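You operate a simulated robot arm through the tools that you are given. There is no shell and no other tool.

The job below is to be done with a simulated robot arm. You get a single attempt, and the scene is never put back.

Task
Put things in order on the top of the kit cart. At the end: the brown small carton (marked "VALVES") from the top of the kit cart is on the yellow tray; the green square cap stands where the brown small carton stood; the grey cup stands where the blue grease tub stood; the blue grease tub stands where the green square cap stood; whatever was shut is shut again. Leave all else as you found it, and nothing knocked over.

Only the result counts: the job must be done as asked and must still hold three seconds after the hand-in. Knocking over, shifting, dropping, spilling or breaking anything else fails it. Lids that push on must go on centred and level and be pressed home; caps that screw on are set level and turned clockwise until they are tight.

Robot
A 7-joint arm with a two-finger parallel gripper, fixed in place. Base frame: the origin is at the foot of the arm, x ahead of it, y to its left, z up; the work surface is at about z = 0.9. Units: m, degrees, N and s.
With the tool pointing down near the work surface it reaches from about 0.3 to 0.68 m from the base axis. Its first joint turns from -66.0 to 66.0 degrees. Payload 1.57 kg.
Tool frame: the origin (TCP) lies between the finger pads and is the grasp point; the fingertips stand 0.03 m ahead of it; z points along the fingers, y is the line along which they close. Largest opening 0.11 m; finger width 0.024, thickness 0.012; the body of the gripper, 0.048 by 0.112 m, starts 0.078 m behind the TCP.
Orientation is told as [roll, pitch, yaw] about the base's x, y, z axes, in that order, counted from this pose: with the fingers straight down and closing along the base's y, the tool's x points along the base's -x, its y along +y and its z along -z.

Tools
- The arm moves only by the tool drive_tool. Its argument "plan" is a list of rows, each a list of 2 entries, a list of its own where there are three numbers: the shift along the base's x, y, z in m, then the turn, a rotation vector about the base's x, y, z in degrees. In form: [[[x, y, z], [wx, wy, wz]], ...]. A call has 1 to 20 rows; each row shifts and turns the commanded pose from where the row before left it. "fingers" is the finger opening in m, from 0 to 0.11, set as the call begins (left out, the last holds). Each row takes 0.2 s and may step no farther than 0.05 m and 8.6 degrees from the row before; otherwise, or with a gripper value out of range, the whole call is refused. A pose out of reach is approached as far as the arm can. The call stops where the force on the tool passes 40 N (or 10 N more than at its start, if that is more) or the arm is blocked; 0.2 s more then pass. The fingers move at their own pace (about 0.108 m/s each) and stop on an object; they squeeze with about 41 N. The grip force told is the motor's: it shows also when the fingers shut on nothing. Time passes only in rows, and 0.2 s behind the last, so rows that do not move let the fingers close. It gives the time, the measured TCP pose, the force on the tool (base axes), the opening and the grip force at its end, in the units of the frame above (readings bear some noise), with the torque about the TCP (base axes, N m) and any sound that the robot's microphone picked up, and new pictures: "pictures" is both (left out), scene, wrist or none.
- Cameras (640 x 400 px; columns grow to the right, rows downward): "scene" is fixed at [0.1504, -0.3777, 1.4105]; the picture's right is [0.90, -0.43, 0.00], its down [-0.22, -0.46, -0.86] and it looks along [0.37, 0.77, -0.51] (base axes); focal length 334 px, centre (320, 200). "wrist" rides on the gripper at [0.07, 0.016, -0.141] in the tool frame; the picture's right is [-0.23, 0.97, 0.00], its down [-0.85, -0.20, -0.48] and it looks along [-0.47, -0.11, 0.88] (tool axes); focal length 222 px, centre (320, 200). There is no depth. A picture from a camera that has moved, and an enlarged one, comes with that camera's place and axes in the base frame and with its lens.
- zoom(camera, box): a new picture of the part [left, top, right, bottom] of that camera's present view, enlarged. It takes no simulated time.
- sign_off(): hands the job in; it is judged then, once.

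Places have to be worked out from the pictures, the camera data and where the tool is seen. Open the gripper and draw the arm clear of the work before you hand the job in, unless the task says otherwise.

The tools are called after ">>>" by a JSON object that holds its "fn" and its "kwargs". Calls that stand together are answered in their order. drive_tool: Moves the arm, as the interface text tells. Its arguments: {"type":"object","properties":{"plan":{"type":"array"},"fingers":{"type":"number"},"pictures":{"type":"string","enum":["both","scene","wrist","none"]}},"required":["plan"]} The other tools are called the same way: zoom (camera, box) takes an enlarged picture of a part of a camera's view; sign_off () hands the job in.

At the start:

```text
clock: 0.0
position: [0.3217, 0.1336, 1.2077]
ee_rot: [0.0, -0.1, -0.1]
contact_force: [0.7, 0.7, -0.4]
ft_torque: [0.04, 0.02, 0.02]
gripper_width: 0.11
gripper_force: 0.0
```

scene: 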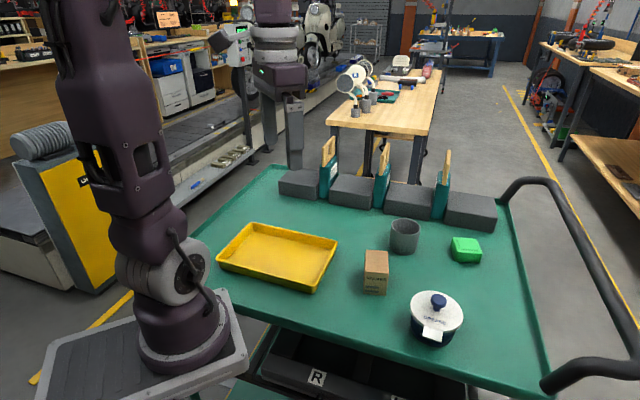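
wrist: 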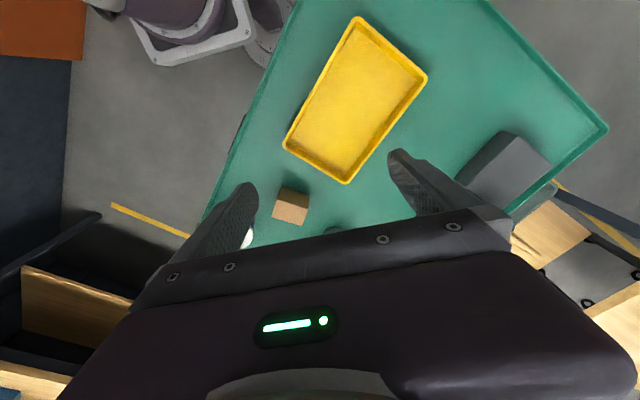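

I'll start by taking enlarged views of the cart top to work out where each object is.

>>> {"fn": "zoom", "kwargs": {"camera": "scene", "box": [340, 200, 500, 300]}}

>>> {"fn": "zoom", "kwargs": {"camera": "scene", "box": [380, 270, 500, 345]}}

>>> {"fn": "zoom", "kwargs": {"camera": "scene", "box": [190, 130, 510, 330]}}

```text
4.00 times, centred on (420, 250) of scene
camera zoom: at [0.1504, -0.3777, 1.4105], right [0.9, -0.43, 0.0], down [-0.22, -0.46, -0.86], along [0.37, 0.77, -0.51], focal length 1335 px, centre (-80, 0)
```

zoom: 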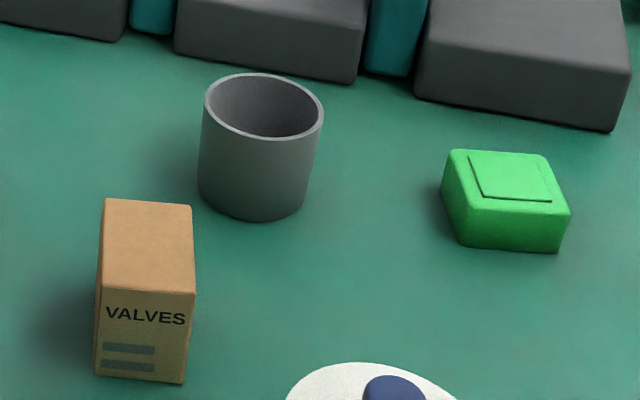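

```text
5.33 times, centred on (440, 308) of scene
camera zoom: at [0.1504, -0.3777, 1.4105], right [0.9, -0.43, 0.0], down [-0.22, -0.46, -0.86], along [0.37, 0.77, -0.51], focal length 1780 px, centre (-320, -373)
```

zoom: 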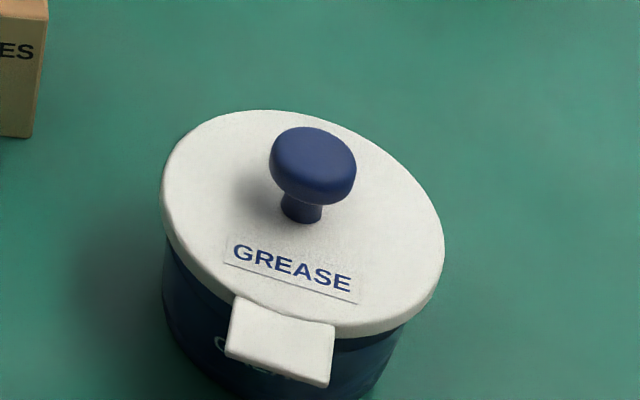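

```text
2.00 times, centred on (350, 230) of scene
camera zoom: at [0.1504, -0.3777, 1.4105], right [0.9, -0.43, 0.0], down [-0.22, -0.46, -0.86], along [0.37, 0.77, -0.51], focal length 668 px, centre (260, 140)
```

zoom: 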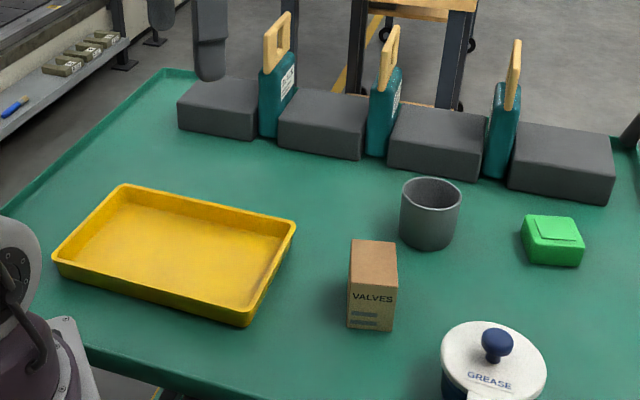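

The carton appears to be at about (0.478, 0.039), 0.045 x 0.065 x 0.06 m, and the cup at about (0.61, 0.11). I'll zoom in further on the green cap, the tub and the tray to measure them.

>>> {"fn": "zoom", "kwargs": {"camera": "scene", "box": [435, 225, 499, 265]}}

>>> {"fn": "zoom", "kwargs": {"camera": "scene", "box": [390, 285, 486, 345]}}

>>> {"fn": "zoom", "kwargs": {"camera": "scene", "box": [396, 290, 476, 360]}}

>>> {"fn": "zoom", "kwargs": {"camera": "wrist", "box": [200, 140, 440, 290]}}

```text
10.00 times, centred on (467, 245) of scene
camera zoom: at [0.1504, -0.3777, 1.4105], right [0.9, -0.43, 0.0], down [-0.22, -0.46, -0.86], along [0.37, 0.77, -0.51], focal length 3338 px, centre (-1150, -250)
```

zoom: 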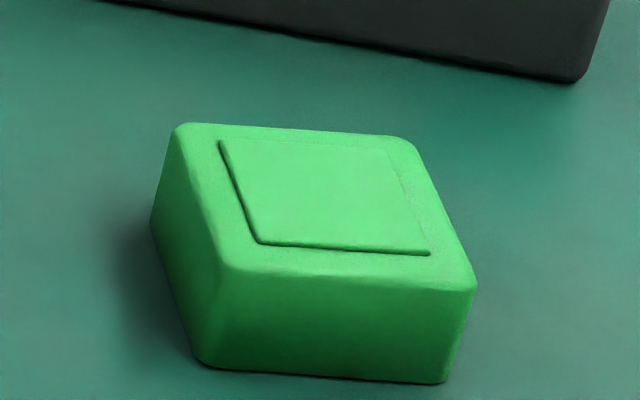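

```text
6.67 times, centred on (438, 315) of scene
camera zoom: at [0.1504, -0.3777, 1.4105], right [0.9, -0.43, 0.0], down [-0.22, -0.46, -0.86], along [0.37, 0.77, -0.51], focal length 2225 px, centre (-467, -567)
```

zoom: 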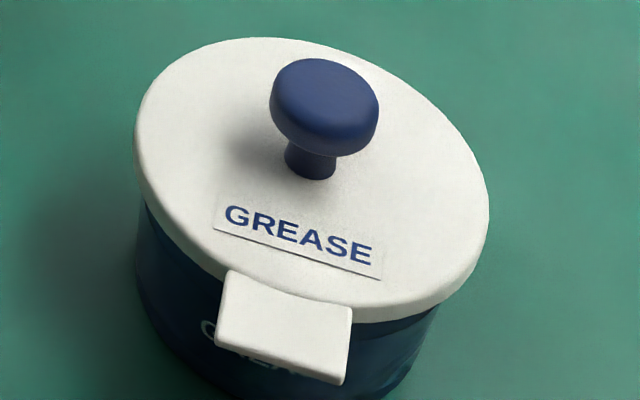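

```text
5.71 times, centred on (436, 325) of scene
camera zoom: at [0.1504, -0.3777, 1.4105], right [0.9, -0.43, 0.0], down [-0.22, -0.46, -0.86], along [0.37, 0.77, -0.51], focal length 1907 px, centre (-343, -514)
```

zoom: 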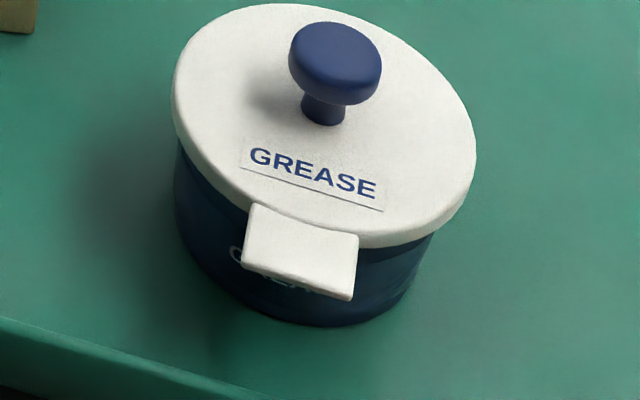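

```text
2.67 times, centred on (320, 215) of wrist
camera zoom: at [0.2518, 0.1522, 1.3494], right [0.23, 0.97, 0.0], down [0.85, -0.2, 0.48], along [0.47, -0.11, -0.88], focal length 592 px, centre (320, 160)
```

zoom: 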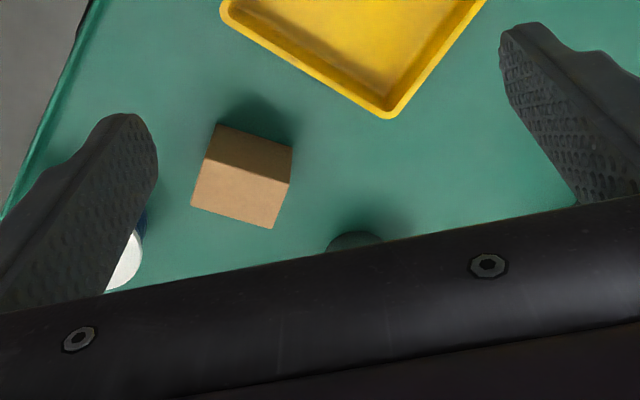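

The table reads as z≈0.90. The cap is at about (0.718, 0.024), which is at the edge of the reach, and the tub is at about (0.507, -0.108) with an overhanging lid. I'll move above the carton first, with the fingers turned to match it (yaw -33°), and check its position from there.

>>> {"fn": "drive_tool", "kwargs": {"plan": [[[0.026, -0.0157, -0.018], [0, 0, -5.5]], [[0.026, -0.0157, -0.018], [0, 0, -5.5]], [[0.026, -0.0157, -0.018], [0, 0, -5.5]], [[0.026, -0.0157, -0.018], [0, 0, -5.5]], [[0.026, -0.0157, -0.018], [0, 0, -5.5]], [[0.0258, -0.0159, -0.018], [0, 0, -5.5]], [[0, 0, 0], [0, 0, 0]]], "fingers": 0.11, "pictures": "both"}}

```text
clock: 1.6
position: [0.4776, 0.0389, 1.1011]
ee_rot: [0.0, 0.0, -33.1]
contact_force: [0.5, 0.4, 0.1]
ft_torque: [0.0, 0.01, 0.0]
gripper_width: 0.1104
gripper_force: 0.1
camera wrist: at [0.4276, 0.0924, 1.2418], right [0.72, 0.69, 0.0], down [0.61, -0.63, 0.48], along [0.33, -0.35, -0.88], focal length 222 px, centre (320, 200)
```

scene: 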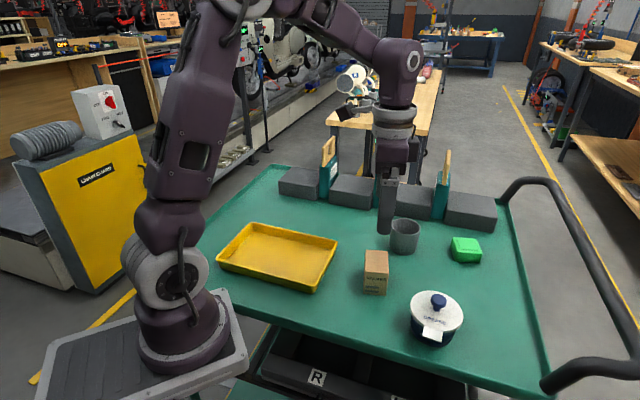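
wrist: 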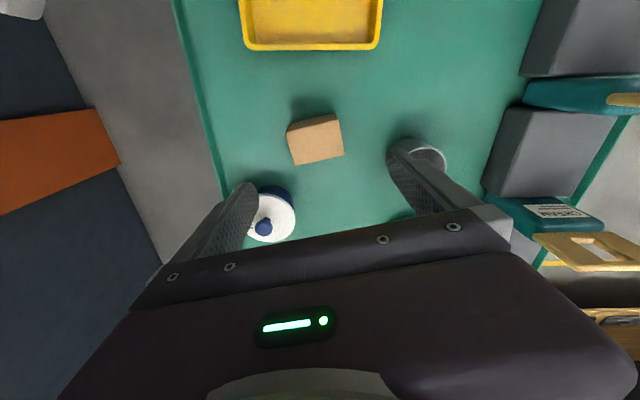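

Both cameras now show the carton clear between the fingers. I'll enlarge the wrist view to fix the carton, tub and cup positions from this pose.

>>> {"fn": "zoom", "kwargs": {"camera": "wrist", "box": [272, 100, 368, 160]}}

>>> {"fn": "zoom", "kwargs": {"camera": "wrist", "box": [220, 170, 316, 230]}}

>>> {"fn": "zoom", "kwargs": {"camera": "wrist", "box": [220, 0, 412, 120]}}

>>> {"fn": "zoom", "kwargs": {"camera": "scene", "box": [340, 180, 420, 230]}}

```text
6.67 times, centred on (320, 130) of wrist
camera zoom: at [0.4276, 0.0924, 1.2418], right [0.72, 0.69, 0.0], down [0.61, -0.63, 0.48], along [0.33, -0.35, -0.88], focal length 1481 px, centre (320, 667)
```

zoom: 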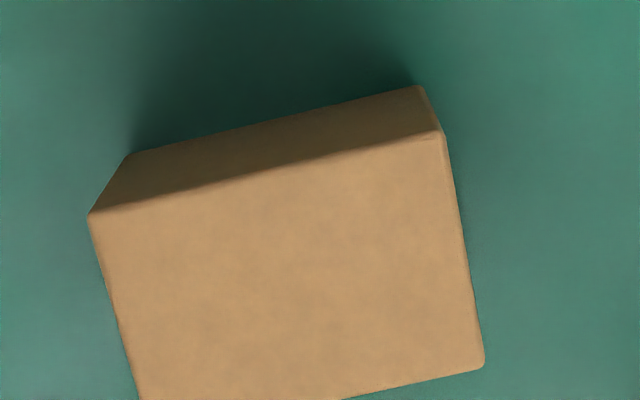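

```text
6.67 times, centred on (268, 200) of wrist
camera zoom: at [0.4276, 0.0924, 1.2418], right [0.72, 0.69, 0.0], down [0.61, -0.63, 0.48], along [0.33, -0.35, -0.88], focal length 1481 px, centre (667, 200)
```

zoom: 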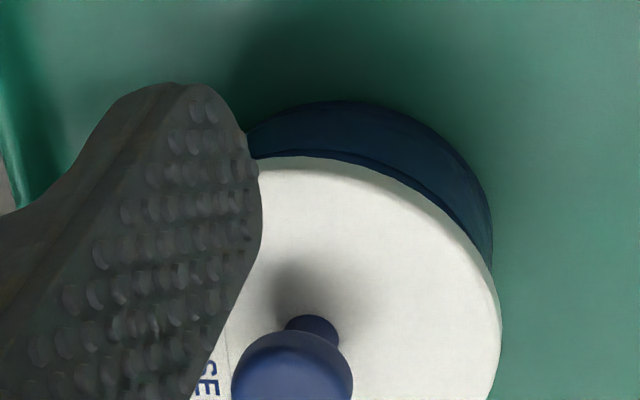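

```text
3.33 times, centred on (316, 60) of wrist
camera zoom: at [0.4276, 0.0924, 1.2418], right [0.72, 0.69, 0.0], down [0.61, -0.63, 0.48], along [0.33, -0.35, -0.88], focal length 740 px, centre (333, 667)
```

zoom: 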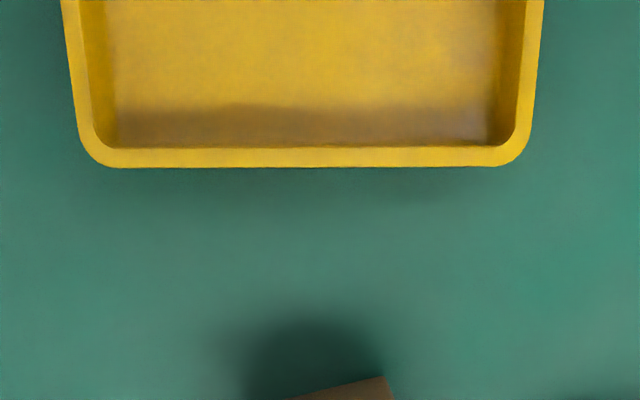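

```text
8.00 times, centred on (380, 205) of scene
camera zoom: at [0.1504, -0.3778, 1.4105], right [0.9, -0.43, 0.0], down [-0.22, -0.46, -0.86], along [0.37, 0.77, -0.51], focal length 2670 px, centre (-160, 160)
```

zoom: 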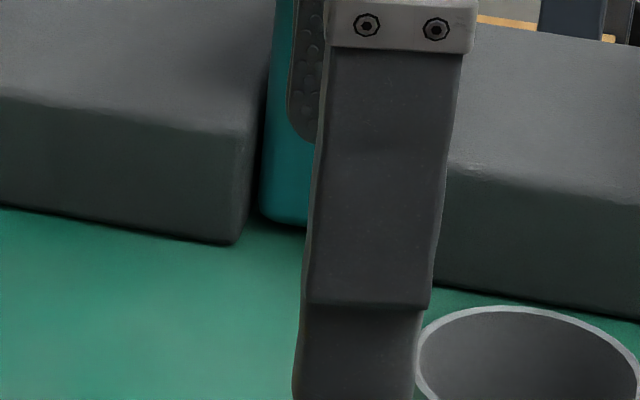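

The wrist view puts the carton centre at about (0.476, 0.0375), in agreement with the scene view, and its sides line up with the fingers. I'll go straight down around it to TCP z≈0.945 and then close.

>>> {"fn": "drive_tool", "kwargs": {"plan": [[[-0.0015, -0.0013, -0.03], [0, 0, 0]], [[0, 0, -0.03], [0, 0, 0]], [[0, 0, -0.03], [0, 0, 0]], [[0, 0, -0.03], [0, 0, 0]], [[0, 0, -0.02], [0, 0, 0]], [[0, 0, -0.016], [0, 0, 0]], [[0, 0, 0], [0, 0, 0]]], "pictures": "both"}}

```text
clock: 3.2
position: [0.4747, 0.037, 0.9435]
ee_rot: [0.1, 0.0, -33.0]
contact_force: [0.5, 0.0, -0.4]
ft_torque: [0.03, -0.01, -0.02]
gripper_width: 0.1099
gripper_force: 0.0
camera wrist: at [0.4258, 0.0913, 1.0851], right [0.72, 0.69, 0.0], down [0.61, -0.63, 0.48], along [0.33, -0.35, -0.88], focal length 222 px, centre (320, 200)
```

scene: 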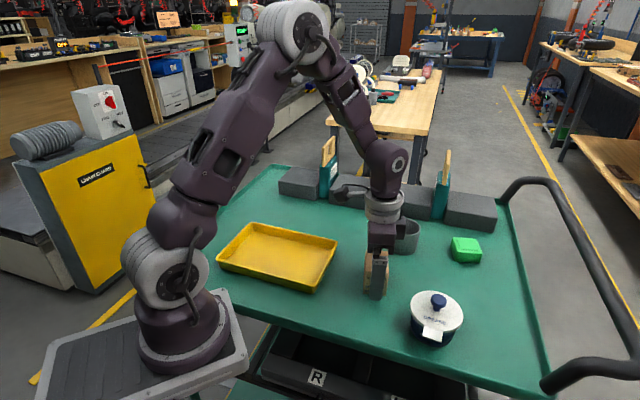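
wrist: 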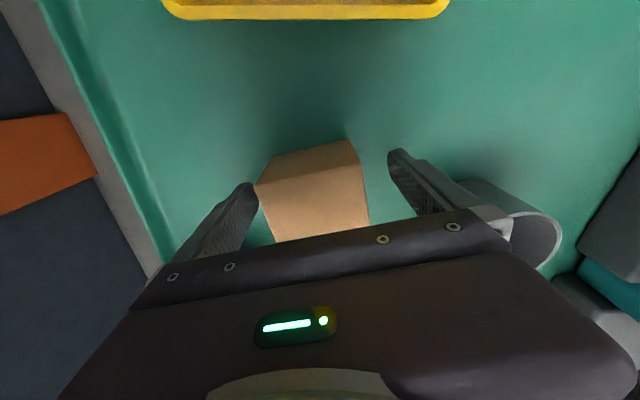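

The carton sits between the fingers, a little closer to the left one. I'll take an enlarged view to measure that offset before closing.

>>> {"fn": "zoom", "kwargs": {"camera": "wrist", "box": [220, 130, 412, 250]}}

>>> {"fn": "zoom", "kwargs": {"camera": "scene", "box": [340, 220, 420, 270]}}

```text
3.33 times, centred on (316, 190) of wrist
camera zoom: at [0.4258, 0.0913, 1.0851], right [0.72, 0.69, 0.0], down [0.61, -0.63, 0.48], along [0.33, -0.35, -0.88], focal length 740 px, centre (333, 233)
```

zoom: 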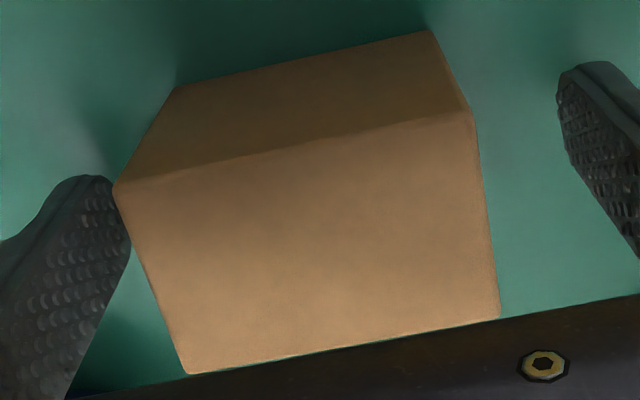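

```text
8.00 times, centred on (380, 245) of scene
camera zoom: at [0.1504, -0.3777, 1.4105], right [0.9, -0.43, 0.0], down [-0.22, -0.46, -0.86], along [0.37, 0.77, -0.51], focal length 2670 px, centre (-160, -160)
```

zoom: 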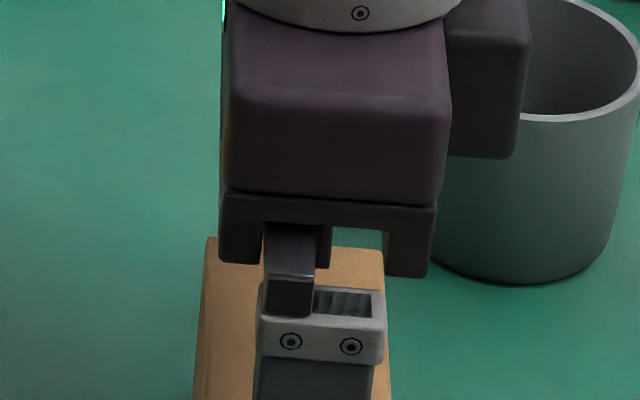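

From this view the carton centre is (0.474, 0.036), so the tool is well centred on it. I'm closing the fingers.

>>> {"fn": "drive_tool", "kwargs": {"plan": [[[0, 0, 0], [0, 0, 0]], [[0, 0, 0], [0, 0, 0]], [[0, 0, 0], [0, 0, 0]]], "fingers": 0.05, "pictures": "wrist"}}

```text
clock: 4.0
position: [0.4758, 0.038, 0.9441]
ee_rot: [0.0, 0.0, -33.1]
contact_force: [0.3, -0.6, 0.2]
ft_torque: [0.01, 0.01, -0.01]
gripper_width: 0.0676
gripper_force: 40.6
camera wrist: at [0.4259, 0.0913, 1.0853], right [0.72, 0.69, 0.0], down [0.61, -0.63, 0.48], along [0.33, -0.35, -0.88], focal length 222 px, centre (320, 200)
```

wrist: 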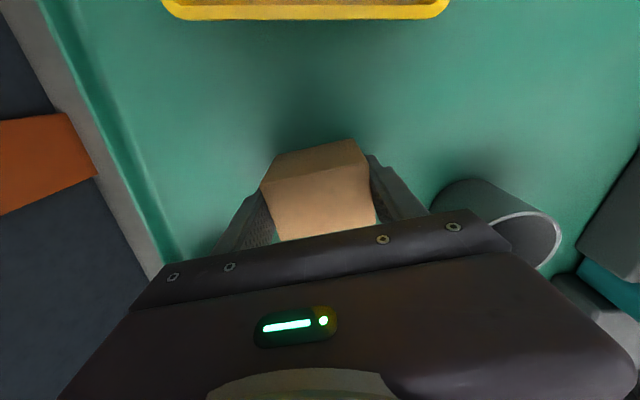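

The carton is gripped at 0.068 m. I'll lift it, carry it over the tray to about (0.333, 0.177), and lower it part way.

>>> {"fn": "drive_tool", "kwargs": {"plan": [[[0, 0, 0.02], [0, 0, 0]], [[0, 0, 0.03], [0, 0, 0]], [[0, 0, 0.03], [0, 0, 0]], [[-0.02, 0.02, 0], [0, 0, 0]], [[-0.025, 0.024, 0], [0, 0, -2]], [[-0.025, 0.024, 0], [0, 0, -2]], [[-0.025, 0.024, 0], [0, 0, -2]], [[-0.025, 0.024, 0], [0, 0, -2]], [[-0.023, 0.024, 0], [0, 0, -2]], [[0, 0, -0.025], [0, 0, 0]], [[0, 0, -0.02], [0, 0, 0]], [[0, 0, -0.015], [0, 0, 0]], [[0, 0, 0], [0, 0, 0]]], "pictures": "both"}}

```text
clock: 6.8
position: [0.3333, 0.1801, 0.9635]
ee_rot: [0.0, -0.1, -43.0]
contact_force: [0.5, 0.1, 0.9]
ft_torque: [0.0, 0.0, 0.01]
gripper_width: 0.05
gripper_force: 0.1
camera wrist: at [0.2924, 0.241, 1.105], right [0.83, 0.56, 0.0], down [0.49, -0.73, 0.48], along [0.27, -0.4, -0.88], focal length 222 px, centre (320, 200)
```

scene: 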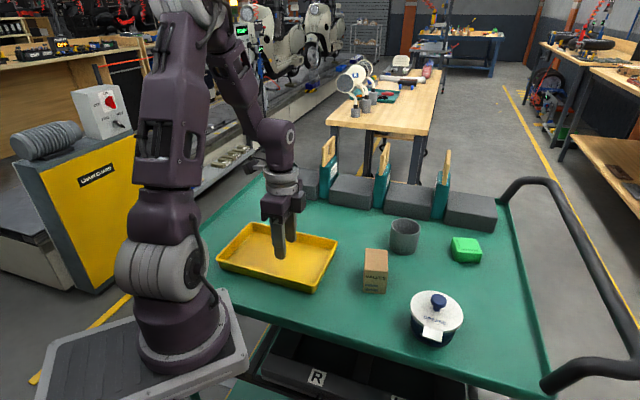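
wrist: 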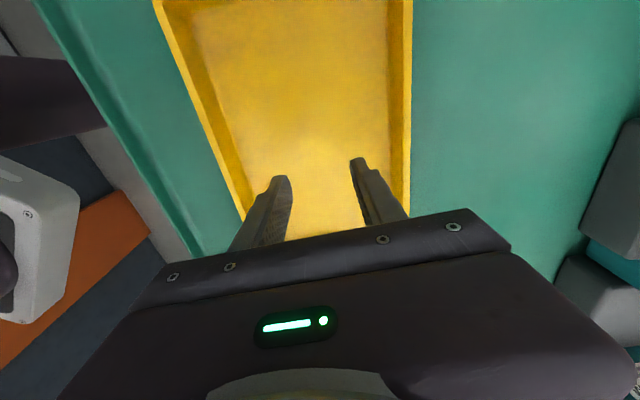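

The carton did not come along: the fingers are shut to 0.05 m with nothing between them, and the carton is still standing near its old place. I'll check it for damage or shift before trying again.

>>> {"fn": "zoom", "kwargs": {"camera": "scene", "box": [340, 220, 436, 300]}}

>>> {"fn": "zoom", "kwargs": {"camera": "wrist", "box": [220, 130, 412, 250]}}

```text
5.00 times, centred on (388, 260) of scene
camera zoom: at [0.1504, -0.3777, 1.4105], right [0.9, -0.43, 0.0], down [-0.22, -0.46, -0.86], along [0.37, 0.77, -0.51], focal length 1669 px, centre (-20, -100)
```

zoom: 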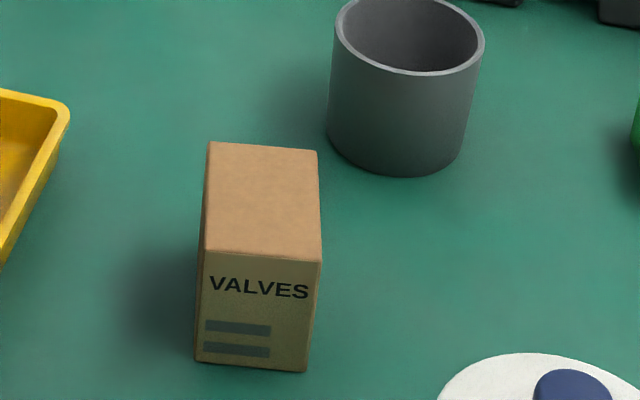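

```text
3.33 times, centred on (316, 190) of wrist
camera zoom: at [0.2924, 0.241, 1.105], right [0.83, 0.56, 0.0], down [0.49, -0.73, 0.48], along [0.27, -0.4, -0.88], focal length 740 px, centre (333, 233)
```

zoom: 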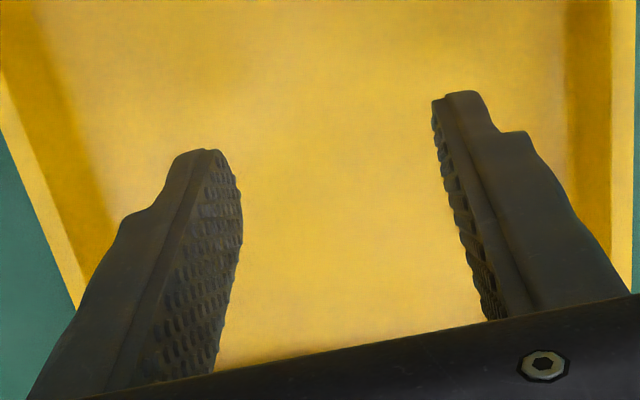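

The carton is upright and only about 4 mm from its old spot, so it slid out of the grip during the fast lift. I'll go back and grip it deeper, then lift slowly and watch the force.

>>> {"fn": "drive_tool", "kwargs": {"plan": [[[0, 0, 0.04], [0, 0, 0]], [[0, 0, 0.04], [0, 0, 0]], [[0.0286, -0.0276, 0], [0, 0, 2]], [[0.0286, -0.0276, 0], [0, 0, 2]], [[0.0286, -0.0276, 0], [0, 0, 2]], [[0.0286, -0.0276, 0], [0, 0, 2]], [[0.0284, -0.0286, 0], [0, 0, 2]], [[0, 0, 0], [0, 0, 0]], [[0, 0, 0], [0, 0, 0]]], "fingers": 0.11, "pictures": "wrist"}}

```text
clock: 8.8
position: [0.4778, 0.0421, 1.0436]
ee_rot: [0.0, 0.0, -33.0]
contact_force: [0.0, -0.8, -0.6]
ft_torque: [0.0, 0.02, -0.02]
gripper_width: 0.11
gripper_force: 0.0
camera wrist: at [0.4278, 0.0944, 1.1847], right [0.72, 0.69, 0.0], down [0.61, -0.63, 0.48], along [0.33, -0.34, -0.88], focal length 222 px, centre (320, 200)
```

wrist: 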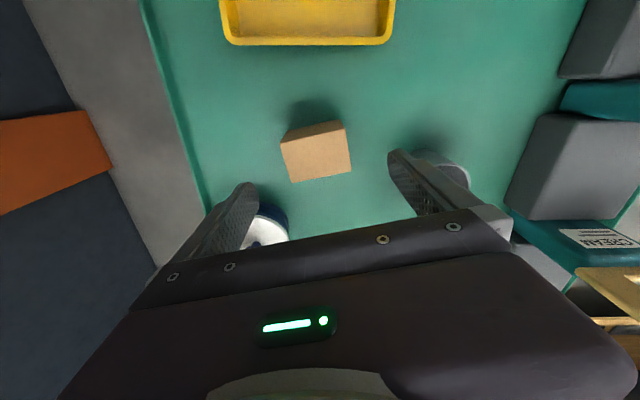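

>>> {"fn": "zoom", "kwargs": {"camera": "wrist", "box": [256, 100, 384, 180]}}

```text
5.00 times, centred on (320, 140) of wrist
camera zoom: at [0.4278, 0.0944, 1.1847], right [0.72, 0.69, 0.0], down [0.61, -0.63, 0.48], along [0.33, -0.34, -0.88], focal length 1111 px, centre (320, 500)
```

zoom: 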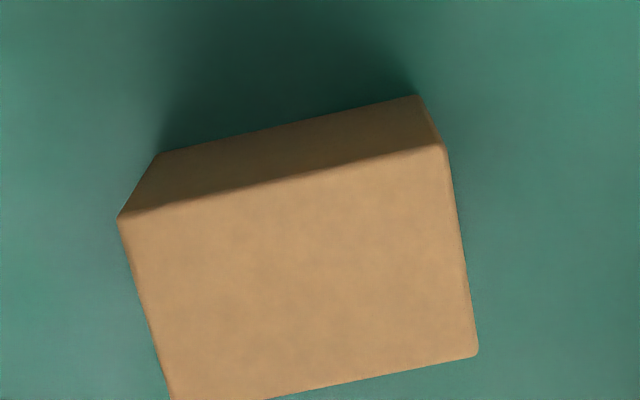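

The carton is at about (0.4757, 0.040), still square to the fingers. I'll descend to TCP z≈0.934 for a deeper grip.

>>> {"fn": "drive_tool", "kwargs": {"plan": [[[0, 0.0008, -0.03], [0, 0, -0.7]], [[0, 0, -0.03], [0, 0, 0]], [[0, 0, -0.025], [0, 0, 0]], [[0, 0, -0.0147], [0, 0, 0]], [[0, 0, -0.01], [0, 0, 0]], [[0, 0, 0], [0, 0, 0]]], "pictures": "wrist"}}

>>> {"fn": "drive_tool", "kwargs": {"plan": [[[0, 0, 0], [0, 0, 0]], [[0, 0, 0], [0, 0, 0]], [[0, 0, 0], [0, 0, 0]], [[0, 0, 0], [0, 0, 0]]], "fingers": 0.0, "pictures": "wrist"}}

>>> {"fn": "drive_tool", "kwargs": {"plan": [[[0, 0, 0.003], [0, 0, 0]], [[0, 0, 0.003], [0, 0, 0]], [[0, 0, 0.003], [0, 0, 0]], [[0, 0, 0.003], [0, 0, 0]], [[0, 0, 0], [0, 0, 0]]], "pictures": "both"}}

```text
clock: 10.2
position: [0.4781, 0.0412, 0.9343]
ee_rot: [0.0, -0.1, -33.7]
contact_force: [-0.2, 0.0, 0.7]
ft_torque: [-0.01, 0.01, -0.03]
gripper_width: 0.1101
gripper_force: 0.1
camera wrist: at [0.4283, 0.0954, 1.076], right [0.73, 0.68, 0.0], down [0.6, -0.64, 0.48], along [0.33, -0.35, -0.88], focal length 222 px, centre (320, 200)
```

wrist: 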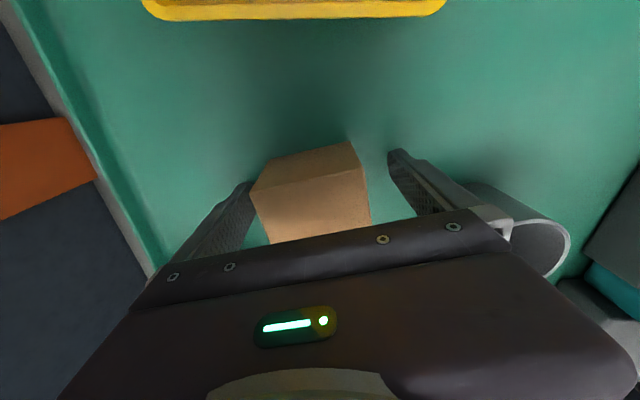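

```text
clock: 11.2
position: [0.4772, 0.042, 0.9347]
ee_rot: [0.0, -0.1, -33.7]
contact_force: [0.0, -0.1, -0.7]
ft_torque: [0.0, -0.01, 0.02]
gripper_width: 0.0676
gripper_force: 41.7
camera wrist: at [0.4283, 0.0953, 1.0762], right [0.73, 0.68, 0.0], down [0.6, -0.64, 0.48], along [0.33, -0.35, -0.88], focal length 222 px, centre (320, 200)
```

wrist: 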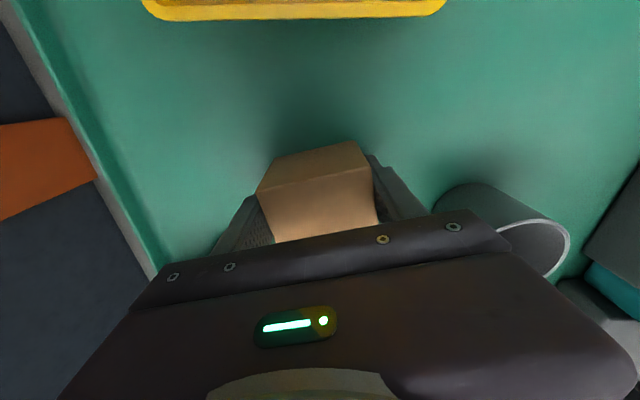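

```text
clock: 12.4
position: [0.4756, 0.0409, 0.9466]
ee_rot: [0.0, -0.1, -33.8]
contact_force: [0.8, 1.0, -1.6]
ft_torque: [0.02, 0.03, 0.01]
gripper_width: 0.0674
gripper_force: 41.2
camera wrist: at [0.4268, 0.0941, 1.088], right [0.73, 0.68, 0.0], down [0.6, -0.64, 0.48], along [0.33, -0.35, -0.88], focal length 222 px, centre (320, 200)
```

scene: 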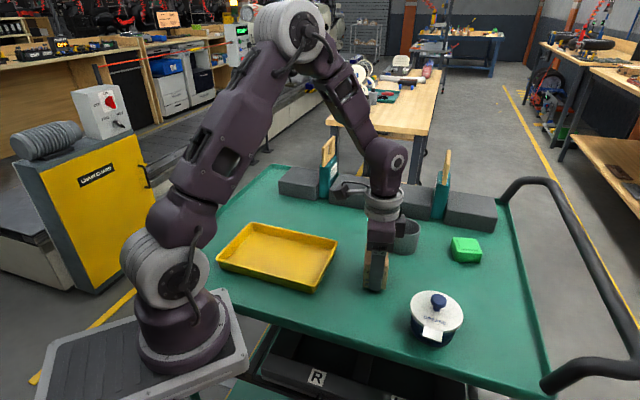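
wrist: 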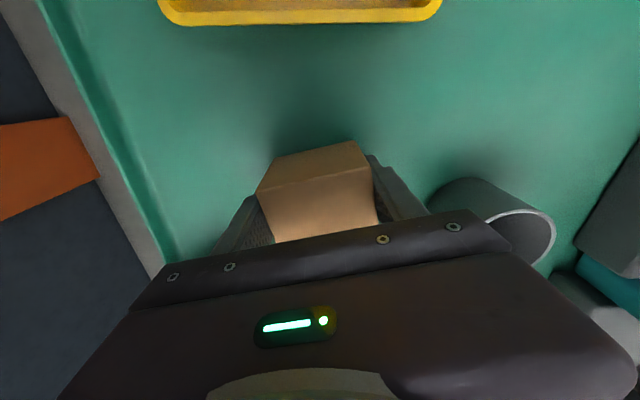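

The force reading is about -1.6 N with the grip still holding at 0.067 m. I'll check closely whether the carton has left the table.

>>> {"fn": "zoom", "kwargs": {"camera": "scene", "box": [340, 240, 420, 300]}}

>>> {"fn": "zoom", "kwargs": {"camera": "wrist", "box": [220, 130, 412, 250]}}

```text
6.67 times, centred on (380, 270) of scene
camera zoom: at [0.1504, -0.3777, 1.4105], right [0.9, -0.43, 0.0], down [-0.22, -0.46, -0.86], along [0.37, 0.77, -0.51], focal length 2225 px, centre (-80, -267)
```

zoom: 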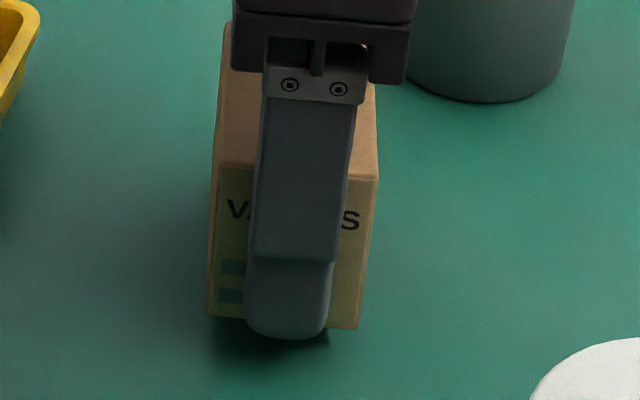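

```text
3.33 times, centred on (316, 190) of wrist
camera zoom: at [0.4268, 0.0941, 1.088], right [0.73, 0.68, 0.0], down [0.6, -0.64, 0.48], along [0.33, -0.35, -0.88], focal length 740 px, centre (333, 233)
```

zoom: 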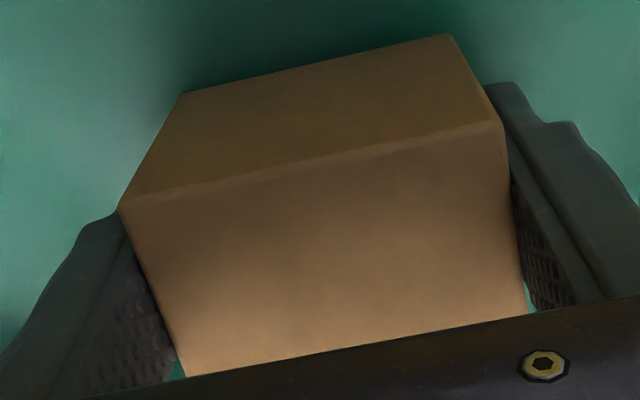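

The shadow under it shows the carton is off the table and held. I'll keep lifting gently and check the grip partway.

>>> {"fn": "drive_tool", "kwargs": {"plan": [[[0, 0, 0.004], [0, 0, 0]], [[0, 0, 0.006], [0, 0, 0]], [[0, 0, 0.008], [0, 0, 0]], [[0, 0, 0.01], [0, 0, 0]], [[0, 0, 0.01], [0, 0, 0]], [[0, 0, 0.006], [0, 0, 0]], [[0, 0, 0.003], [0, 0, 0]]], "pictures": "both"}}

```text
clock: 14.0
position: [0.4755, 0.0408, 0.9936]
ee_rot: [0.0, 0.0, -33.8]
contact_force: [1.0, 0.0, -1.2]
ft_torque: [0.0, -0.02, -0.03]
gripper_width: 0.0674
gripper_force: 40.5
camera wrist: at [0.4264, 0.0946, 1.1347], right [0.73, 0.68, 0.0], down [0.6, -0.64, 0.48], along [0.33, -0.35, -0.88], focal length 222 px, centre (320, 200)
```

scene: 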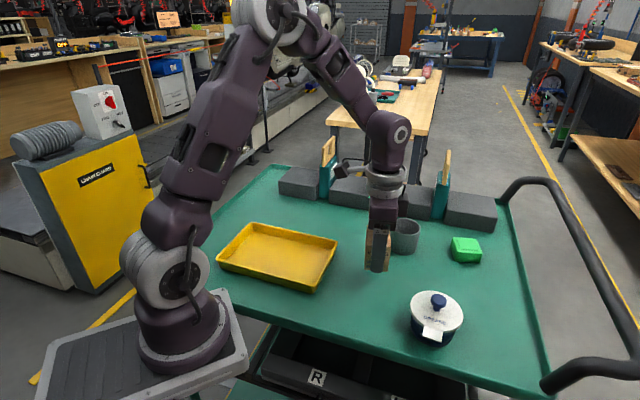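
wrist: 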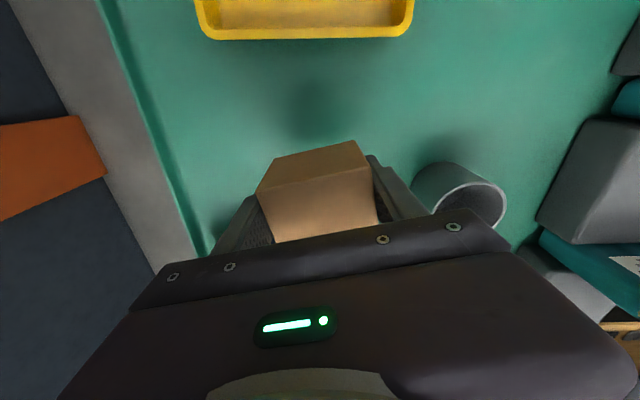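

The carton is held firmly (0.0674 m, 40.5 N) and hasn't moved in the grip. I'll carry it gently over the tray.

>>> {"fn": "drive_tool", "kwargs": {"plan": [[[-0.0072, 0.0069, 0.003], [0, 0, 0]], [[-0.0144, 0.0138, 0.003], [0, 0, -1]], [[-0.0202, 0.0194, 0], [0, 0, -2]], [[-0.0202, 0.0194, 0], [0, 0, -2]], [[-0.0202, 0.0194, 0], [0, 0, -2]], [[-0.0202, 0.0194, 0], [0, 0, -2]], [[-0.0202, 0.0194, 0], [0, 0, -1]], [[-0.0133, 0.0129, 0], [0, 0, 0]], [[-0.0072, 0.0069, 0], [0, 0, 0]], [[0, 0, 0], [0, 0, 0]]], "pictures": "both"}}

```text
clock: 16.2
position: [0.334, 0.1802, 0.9997]
ee_rot: [0.0, 0.0, -43.7]
contact_force: [-0.3, 0.7, -0.4]
ft_torque: [0.01, -0.01, 0.04]
gripper_width: 0.0675
gripper_force: 40.9
camera wrist: at [0.2949, 0.2404, 1.1409], right [0.84, 0.55, 0.0], down [0.48, -0.74, 0.48], along [0.26, -0.4, -0.88], focal length 222 px, centre (320, 200)
```

scene: 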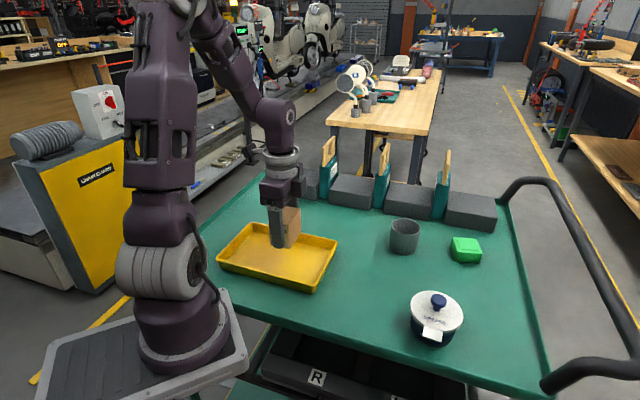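
wrist: 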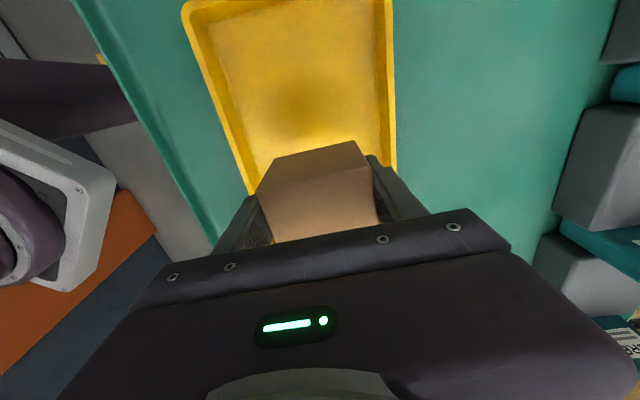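

The carton is over the middle of the tray. I'll lower it until it is just above the tray floor.

>>> {"fn": "drive_tool", "kwargs": {"plan": [[[0, 0, -0.01], [0, 0, 0]], [[0, 0, -0.015], [0, 0, 0]], [[0, 0, -0.015], [0, 0, 0]], [[0, 0, -0.01], [0, 0, 0]], [[0, 0, -0.005], [0, 0, 0]], [[0, 0, 0], [0, 0, 0]]], "pictures": "scene"}}

>>> {"fn": "drive_tool", "kwargs": {"plan": [[[0, 0, -0.0015], [0, 0, 0]], [[0, 0, -0.0015], [0, 0, 0]], [[0, 0, -0.001], [0, 0, 0]], [[0, 0, 0], [0, 0, 0]]], "pictures": "none"}}

```text
clock: 17.6
position: [0.3329, 0.1783, 0.9442]
ee_rot: [0.0, -0.1, -43.7]
contact_force: [-0.3, 0.0, -1.4]
ft_torque: [0.0, 0.0, 0.02]
gripper_width: 0.0674
gripper_force: 41.7
```

scene: 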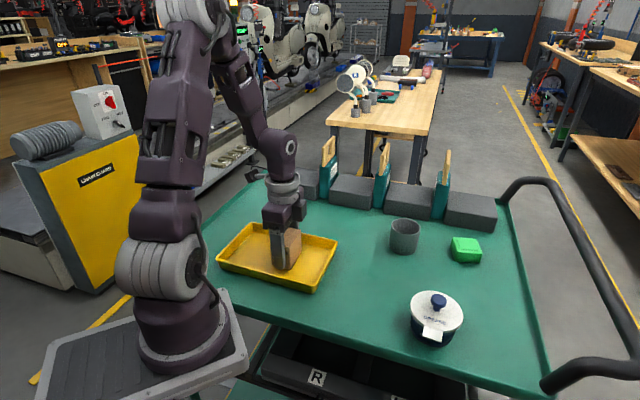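

```text
clock: 18.6
position: [0.3319, 0.1795, 0.9414]
ee_rot: [0.0, -0.1, -43.6]
contact_force: [-0.8, -0.3, -0.3]
ft_torque: [0.02, 0.0, 0.0]
gripper_width: 0.0674
gripper_force: 41.3
```

No contact force has shown yet, so I'll keep going down in 1 mm steps until the floor of the tray shows in the force.

>>> {"fn": "drive_tool", "kwargs": {"plan": [[[0, 0, -0.001], [0, 0, 0]], [[0, 0, -0.001], [0, 0, 0]], [[0, 0, 0], [0, 0, 0]]], "pictures": "none"}}

>>> {"fn": "drive_tool", "kwargs": {"plan": [[[0, 0, -0.001], [0, 0, 0]], [[0, 0, -0.001], [0, 0, 0]], [[0, 0, 0], [0, 0, 0]]], "pictures": "none"}}

>>> {"fn": "zoom", "kwargs": {"camera": "scene", "box": [210, 210, 346, 295]}}

```text
clock: 19.4
position: [0.333, 0.1783, 0.9382]
ee_rot: [0.1, 0.0, -43.6]
contact_force: [-1.0, -0.5, 21.3]
ft_torque: [-0.16, 0.24, -0.06]
gripper_width: 0.0675
gripper_force: 41.3
```

```text
clock: 20.2
position: [0.3327, 0.1781, 0.9357]
ee_rot: [0.0, -0.1, -43.7]
contact_force: [-0.5, 0.5, 34.9]
ft_torque: [-0.13, 0.12, 0.05]
gripper_width: 0.0675
gripper_force: 41.1
```

```text
4.71 times, centred on (278, 252) of scene
camera zoom: at [0.15, -0.3779, 1.4105], right [0.9, -0.43, 0.0], down [-0.22, -0.46, -0.86], along [0.37, 0.77, -0.51], focal length 1571 px, centre (518, -47)
```

zoom: 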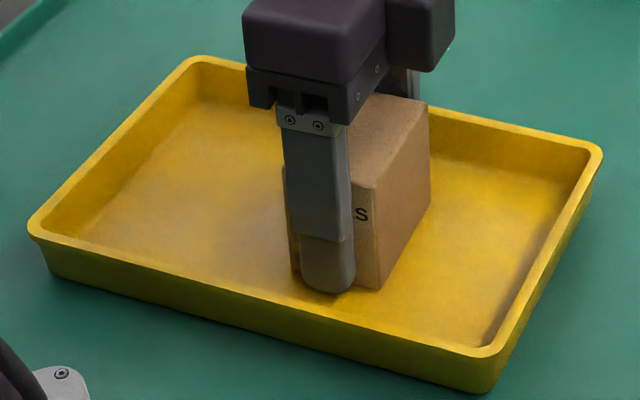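

Contact with the tray floor is clear (21 N, then 35 N), and the carton stands in the tray. I'll relieve the push and then open the fingers just enough.

>>> {"fn": "drive_tool", "kwargs": {"plan": [[[0, 0, 0.001], [0, 0, 0]], [[0, 0, 0.001], [0, 0, 0]], [[0, 0, 0.001], [0, 0, 0]], [[0, 0, 0], [0, 0, 0]]], "pictures": "none"}}

>>> {"fn": "drive_tool", "kwargs": {"plan": [[[0, 0, 0], [0, 0, 0]], [[0, 0, 0], [0, 0, 0]], [[0, 0, 0], [0, 0, 0]]], "fingers": 0.086, "pictures": "both"}}

```text
clock: 21.2
position: [0.3326, 0.1786, 0.9386]
ee_rot: [0.0, 0.0, -43.7]
contact_force: [0.5, -0.7, -1.8]
ft_torque: [-0.02, -0.02, -0.02]
gripper_width: 0.0676
gripper_force: 40.7
```

```text
clock: 22.0
position: [0.3332, 0.1786, 0.9389]
ee_rot: [-0.1, -0.1, -43.6]
contact_force: [-0.7, -0.4, 0.7]
ft_torque: [0.01, 0.02, 0.02]
gripper_width: 0.0862
gripper_force: 0.1
camera wrist: at [0.2932, 0.2397, 1.0809], right [0.84, 0.55, 0.0], down [0.48, -0.74, 0.48], along [0.26, -0.4, -0.88], focal length 222 px, centre (320, 200)
```

scene: 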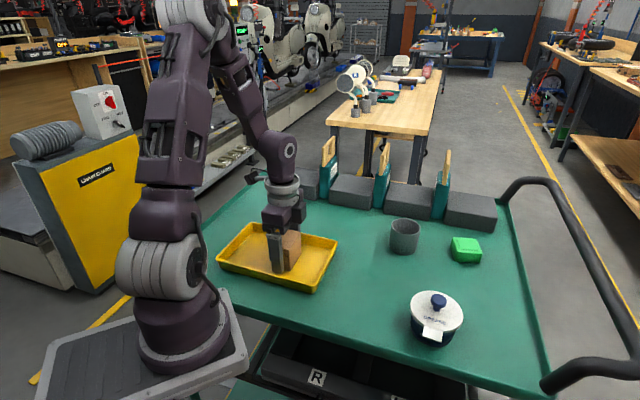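
wrist: 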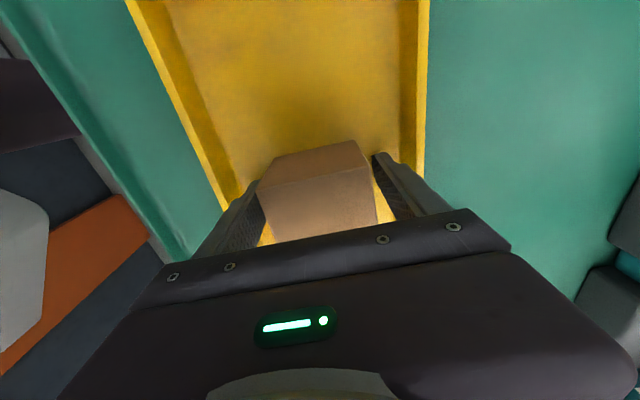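

The fingers are clear of the carton. I'll back straight up, then travel high over the table toward the green cap and look at it.

>>> {"fn": "drive_tool", "kwargs": {"plan": [[[0, 0, 0.015], [0, 0, 0]], [[0, 0, 0.03], [0, 0, 0]], [[0, 0, 0.04], [0, 0, 0]], [[0, 0, 0.04], [0, 0, 0]], [[0, 0, 0.03], [0, 0, 0]], [[0.03, -0.0127, 0], [0, 0, 1.1]], [[0.035, -0.0143, 0], [0, 0, 1.2]], [[0.035, -0.0143, 0], [0, 0, 1.2]], [[0.035, -0.0143, 0], [0, 0, 1.2]], [[0.035, -0.0143, 0], [0, 0, 1.2]], [[0.035, -0.0143, 0], [0, 0, 1.2]], [[0.035, -0.0143, 0], [0, 0, 1.2]], [[0.035, -0.0143, 0], [0, 0, 1.2]], [[0.032, -0.0142, 0], [0, 0, 1.2]], [[0, 0, 0], [0, 0, 0]]], "pictures": "both"}}

```text
clock: 25.2
position: [0.6387, 0.0522, 1.0935]
ee_rot: [-0.2, 0.1, -33.0]
contact_force: [-0.5, 0.7, -0.4]
ft_torque: [0.02, -0.03, 0.03]
gripper_width: 0.0861
gripper_force: 0.2
camera wrist: at [0.5905, 0.1053, 1.2351], right [0.72, 0.69, 0.0], down [0.61, -0.63, 0.48], along [0.33, -0.35, -0.88], focal length 222 px, centre (320, 200)
```

scene: 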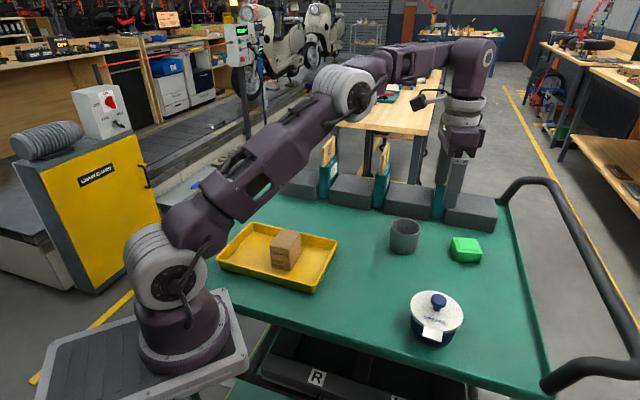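
wrist: 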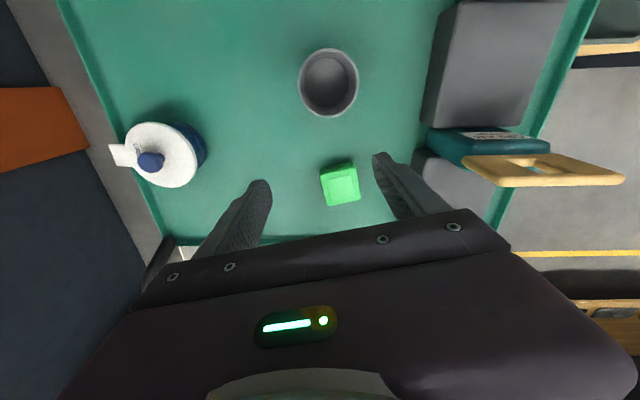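

The carton stands in the tray, and this wrist view shows the cap, cup and tub all at once. I'll enlarge each one to fix its position.

>>> {"fn": "zoom", "kwargs": {"camera": "wrist", "box": [292, 150, 388, 210]}}

>>> {"fn": "zoom", "kwargs": {"camera": "wrist", "box": [100, 110, 228, 190]}}

>>> {"fn": "zoom", "kwargs": {"camera": "wrist", "box": [272, 40, 384, 120]}}

>>> {"fn": "zoom", "kwargs": {"camera": "scene", "box": [210, 210, 346, 295]}}

```text
6.67 times, centred on (340, 180) of wrist
camera zoom: at [0.5905, 0.1053, 1.2351], right [0.72, 0.69, 0.0], down [0.61, -0.63, 0.48], along [0.33, -0.35, -0.88], focal length 1481 px, centre (187, 333)
```

zoom: 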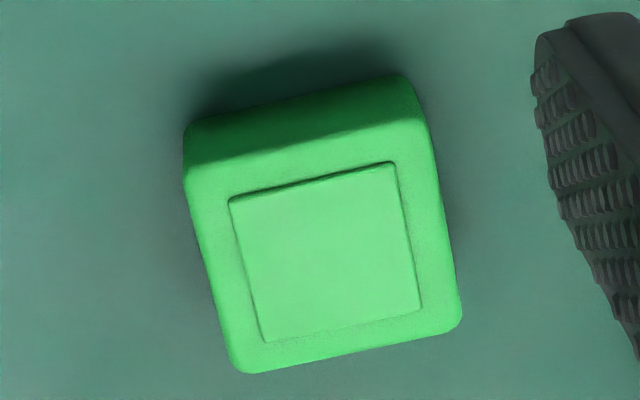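

```text
5.00 times, centred on (164, 150) of wrist
camera zoom: at [0.5905, 0.1053, 1.2351], right [0.72, 0.69, 0.0], down [0.61, -0.63, 0.48], along [0.33, -0.35, -0.88], focal length 1111 px, centre (1100, 450)
```

zoom: 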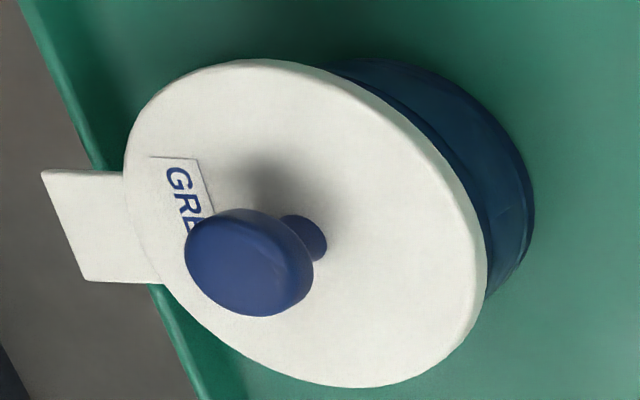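

```text
5.00 times, centred on (328, 80) of wrist
camera zoom: at [0.5905, 0.1053, 1.2351], right [0.72, 0.69, 0.0], down [0.61, -0.63, 0.48], along [0.33, -0.35, -0.88], focal length 1111 px, centre (280, 800)
```

zoom: 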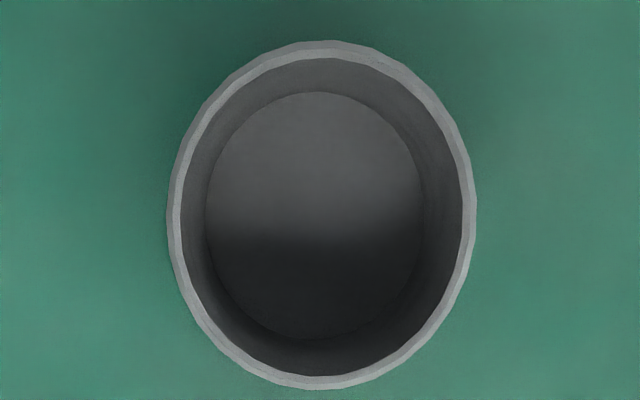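

```text
4.71 times, centred on (278, 252) of scene
camera zoom: at [0.1504, -0.3778, 1.4105], right [0.9, -0.43, 0.0], down [-0.22, -0.46, -0.86], along [0.37, 0.77, -0.51], focal length 1571 px, centre (518, -47)
```

zoom: 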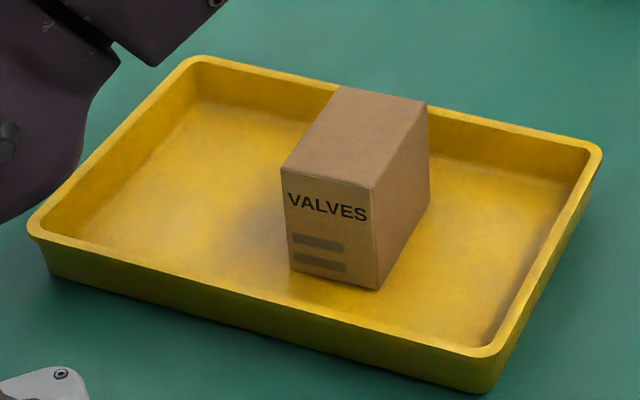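

Combining the views, the cap centre is about (0.7175, 0.0215), side ≈0.053 and height ≈0.026, with its sides square to yaw -33°. It lies beyond the straight-down reach, so I'll lean the tool 20° outward about the closing axis and hover above it to see whether the arm gets there.

>>> {"fn": "drive_tool", "kwargs": {"plan": [[[0.012, -0.0045, 0], [-2.72, -4.19, 0]], [[0.012, -0.0045, 0], [-2.72, -4.19, 0]], [[0.012, -0.0045, -0.01], [-2.72, -4.19, 0]], [[0.012, -0.0045, -0.02], [-2.72, -4.19, 0]], [[0.012, -0.0045, -0.02], [0, 0, 0]], [[0.0125, -0.0043, -0.014], [0, 0, 0]], [[0, 0, 0], [0, 0, 0]], [[0, 0, 0], [0, 0, 0]]], "fingers": 0.09, "pictures": "both"}}

```text
clock: 27.0
position: [0.7124, 0.025, 1.0306]
ee_rot: [0.0, -20.1, -33.0]
contact_force: [-0.2, -0.1, -1.1]
ft_torque: [-0.02, 0.01, -0.02]
gripper_width: 0.0901
gripper_force: 0.0
camera wrist: at [0.6249, 0.1018, 1.1392], right [0.71, 0.7, 0.08], down [0.43, -0.52, 0.74], along [0.56, -0.49, -0.67], focal length 222 px, centre (320, 200)
```

scene: 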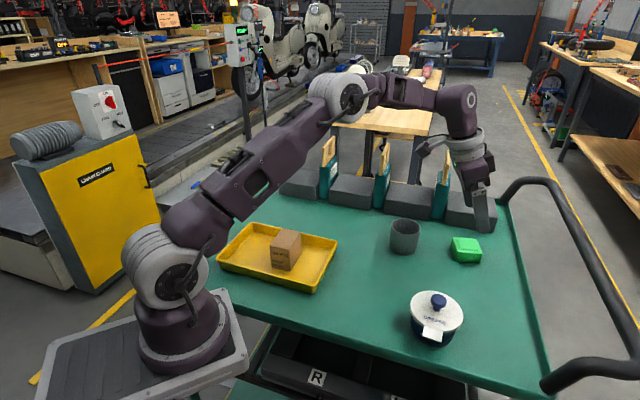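
wrist: 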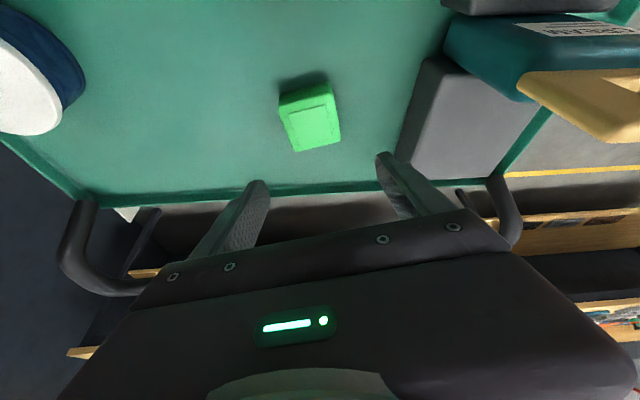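

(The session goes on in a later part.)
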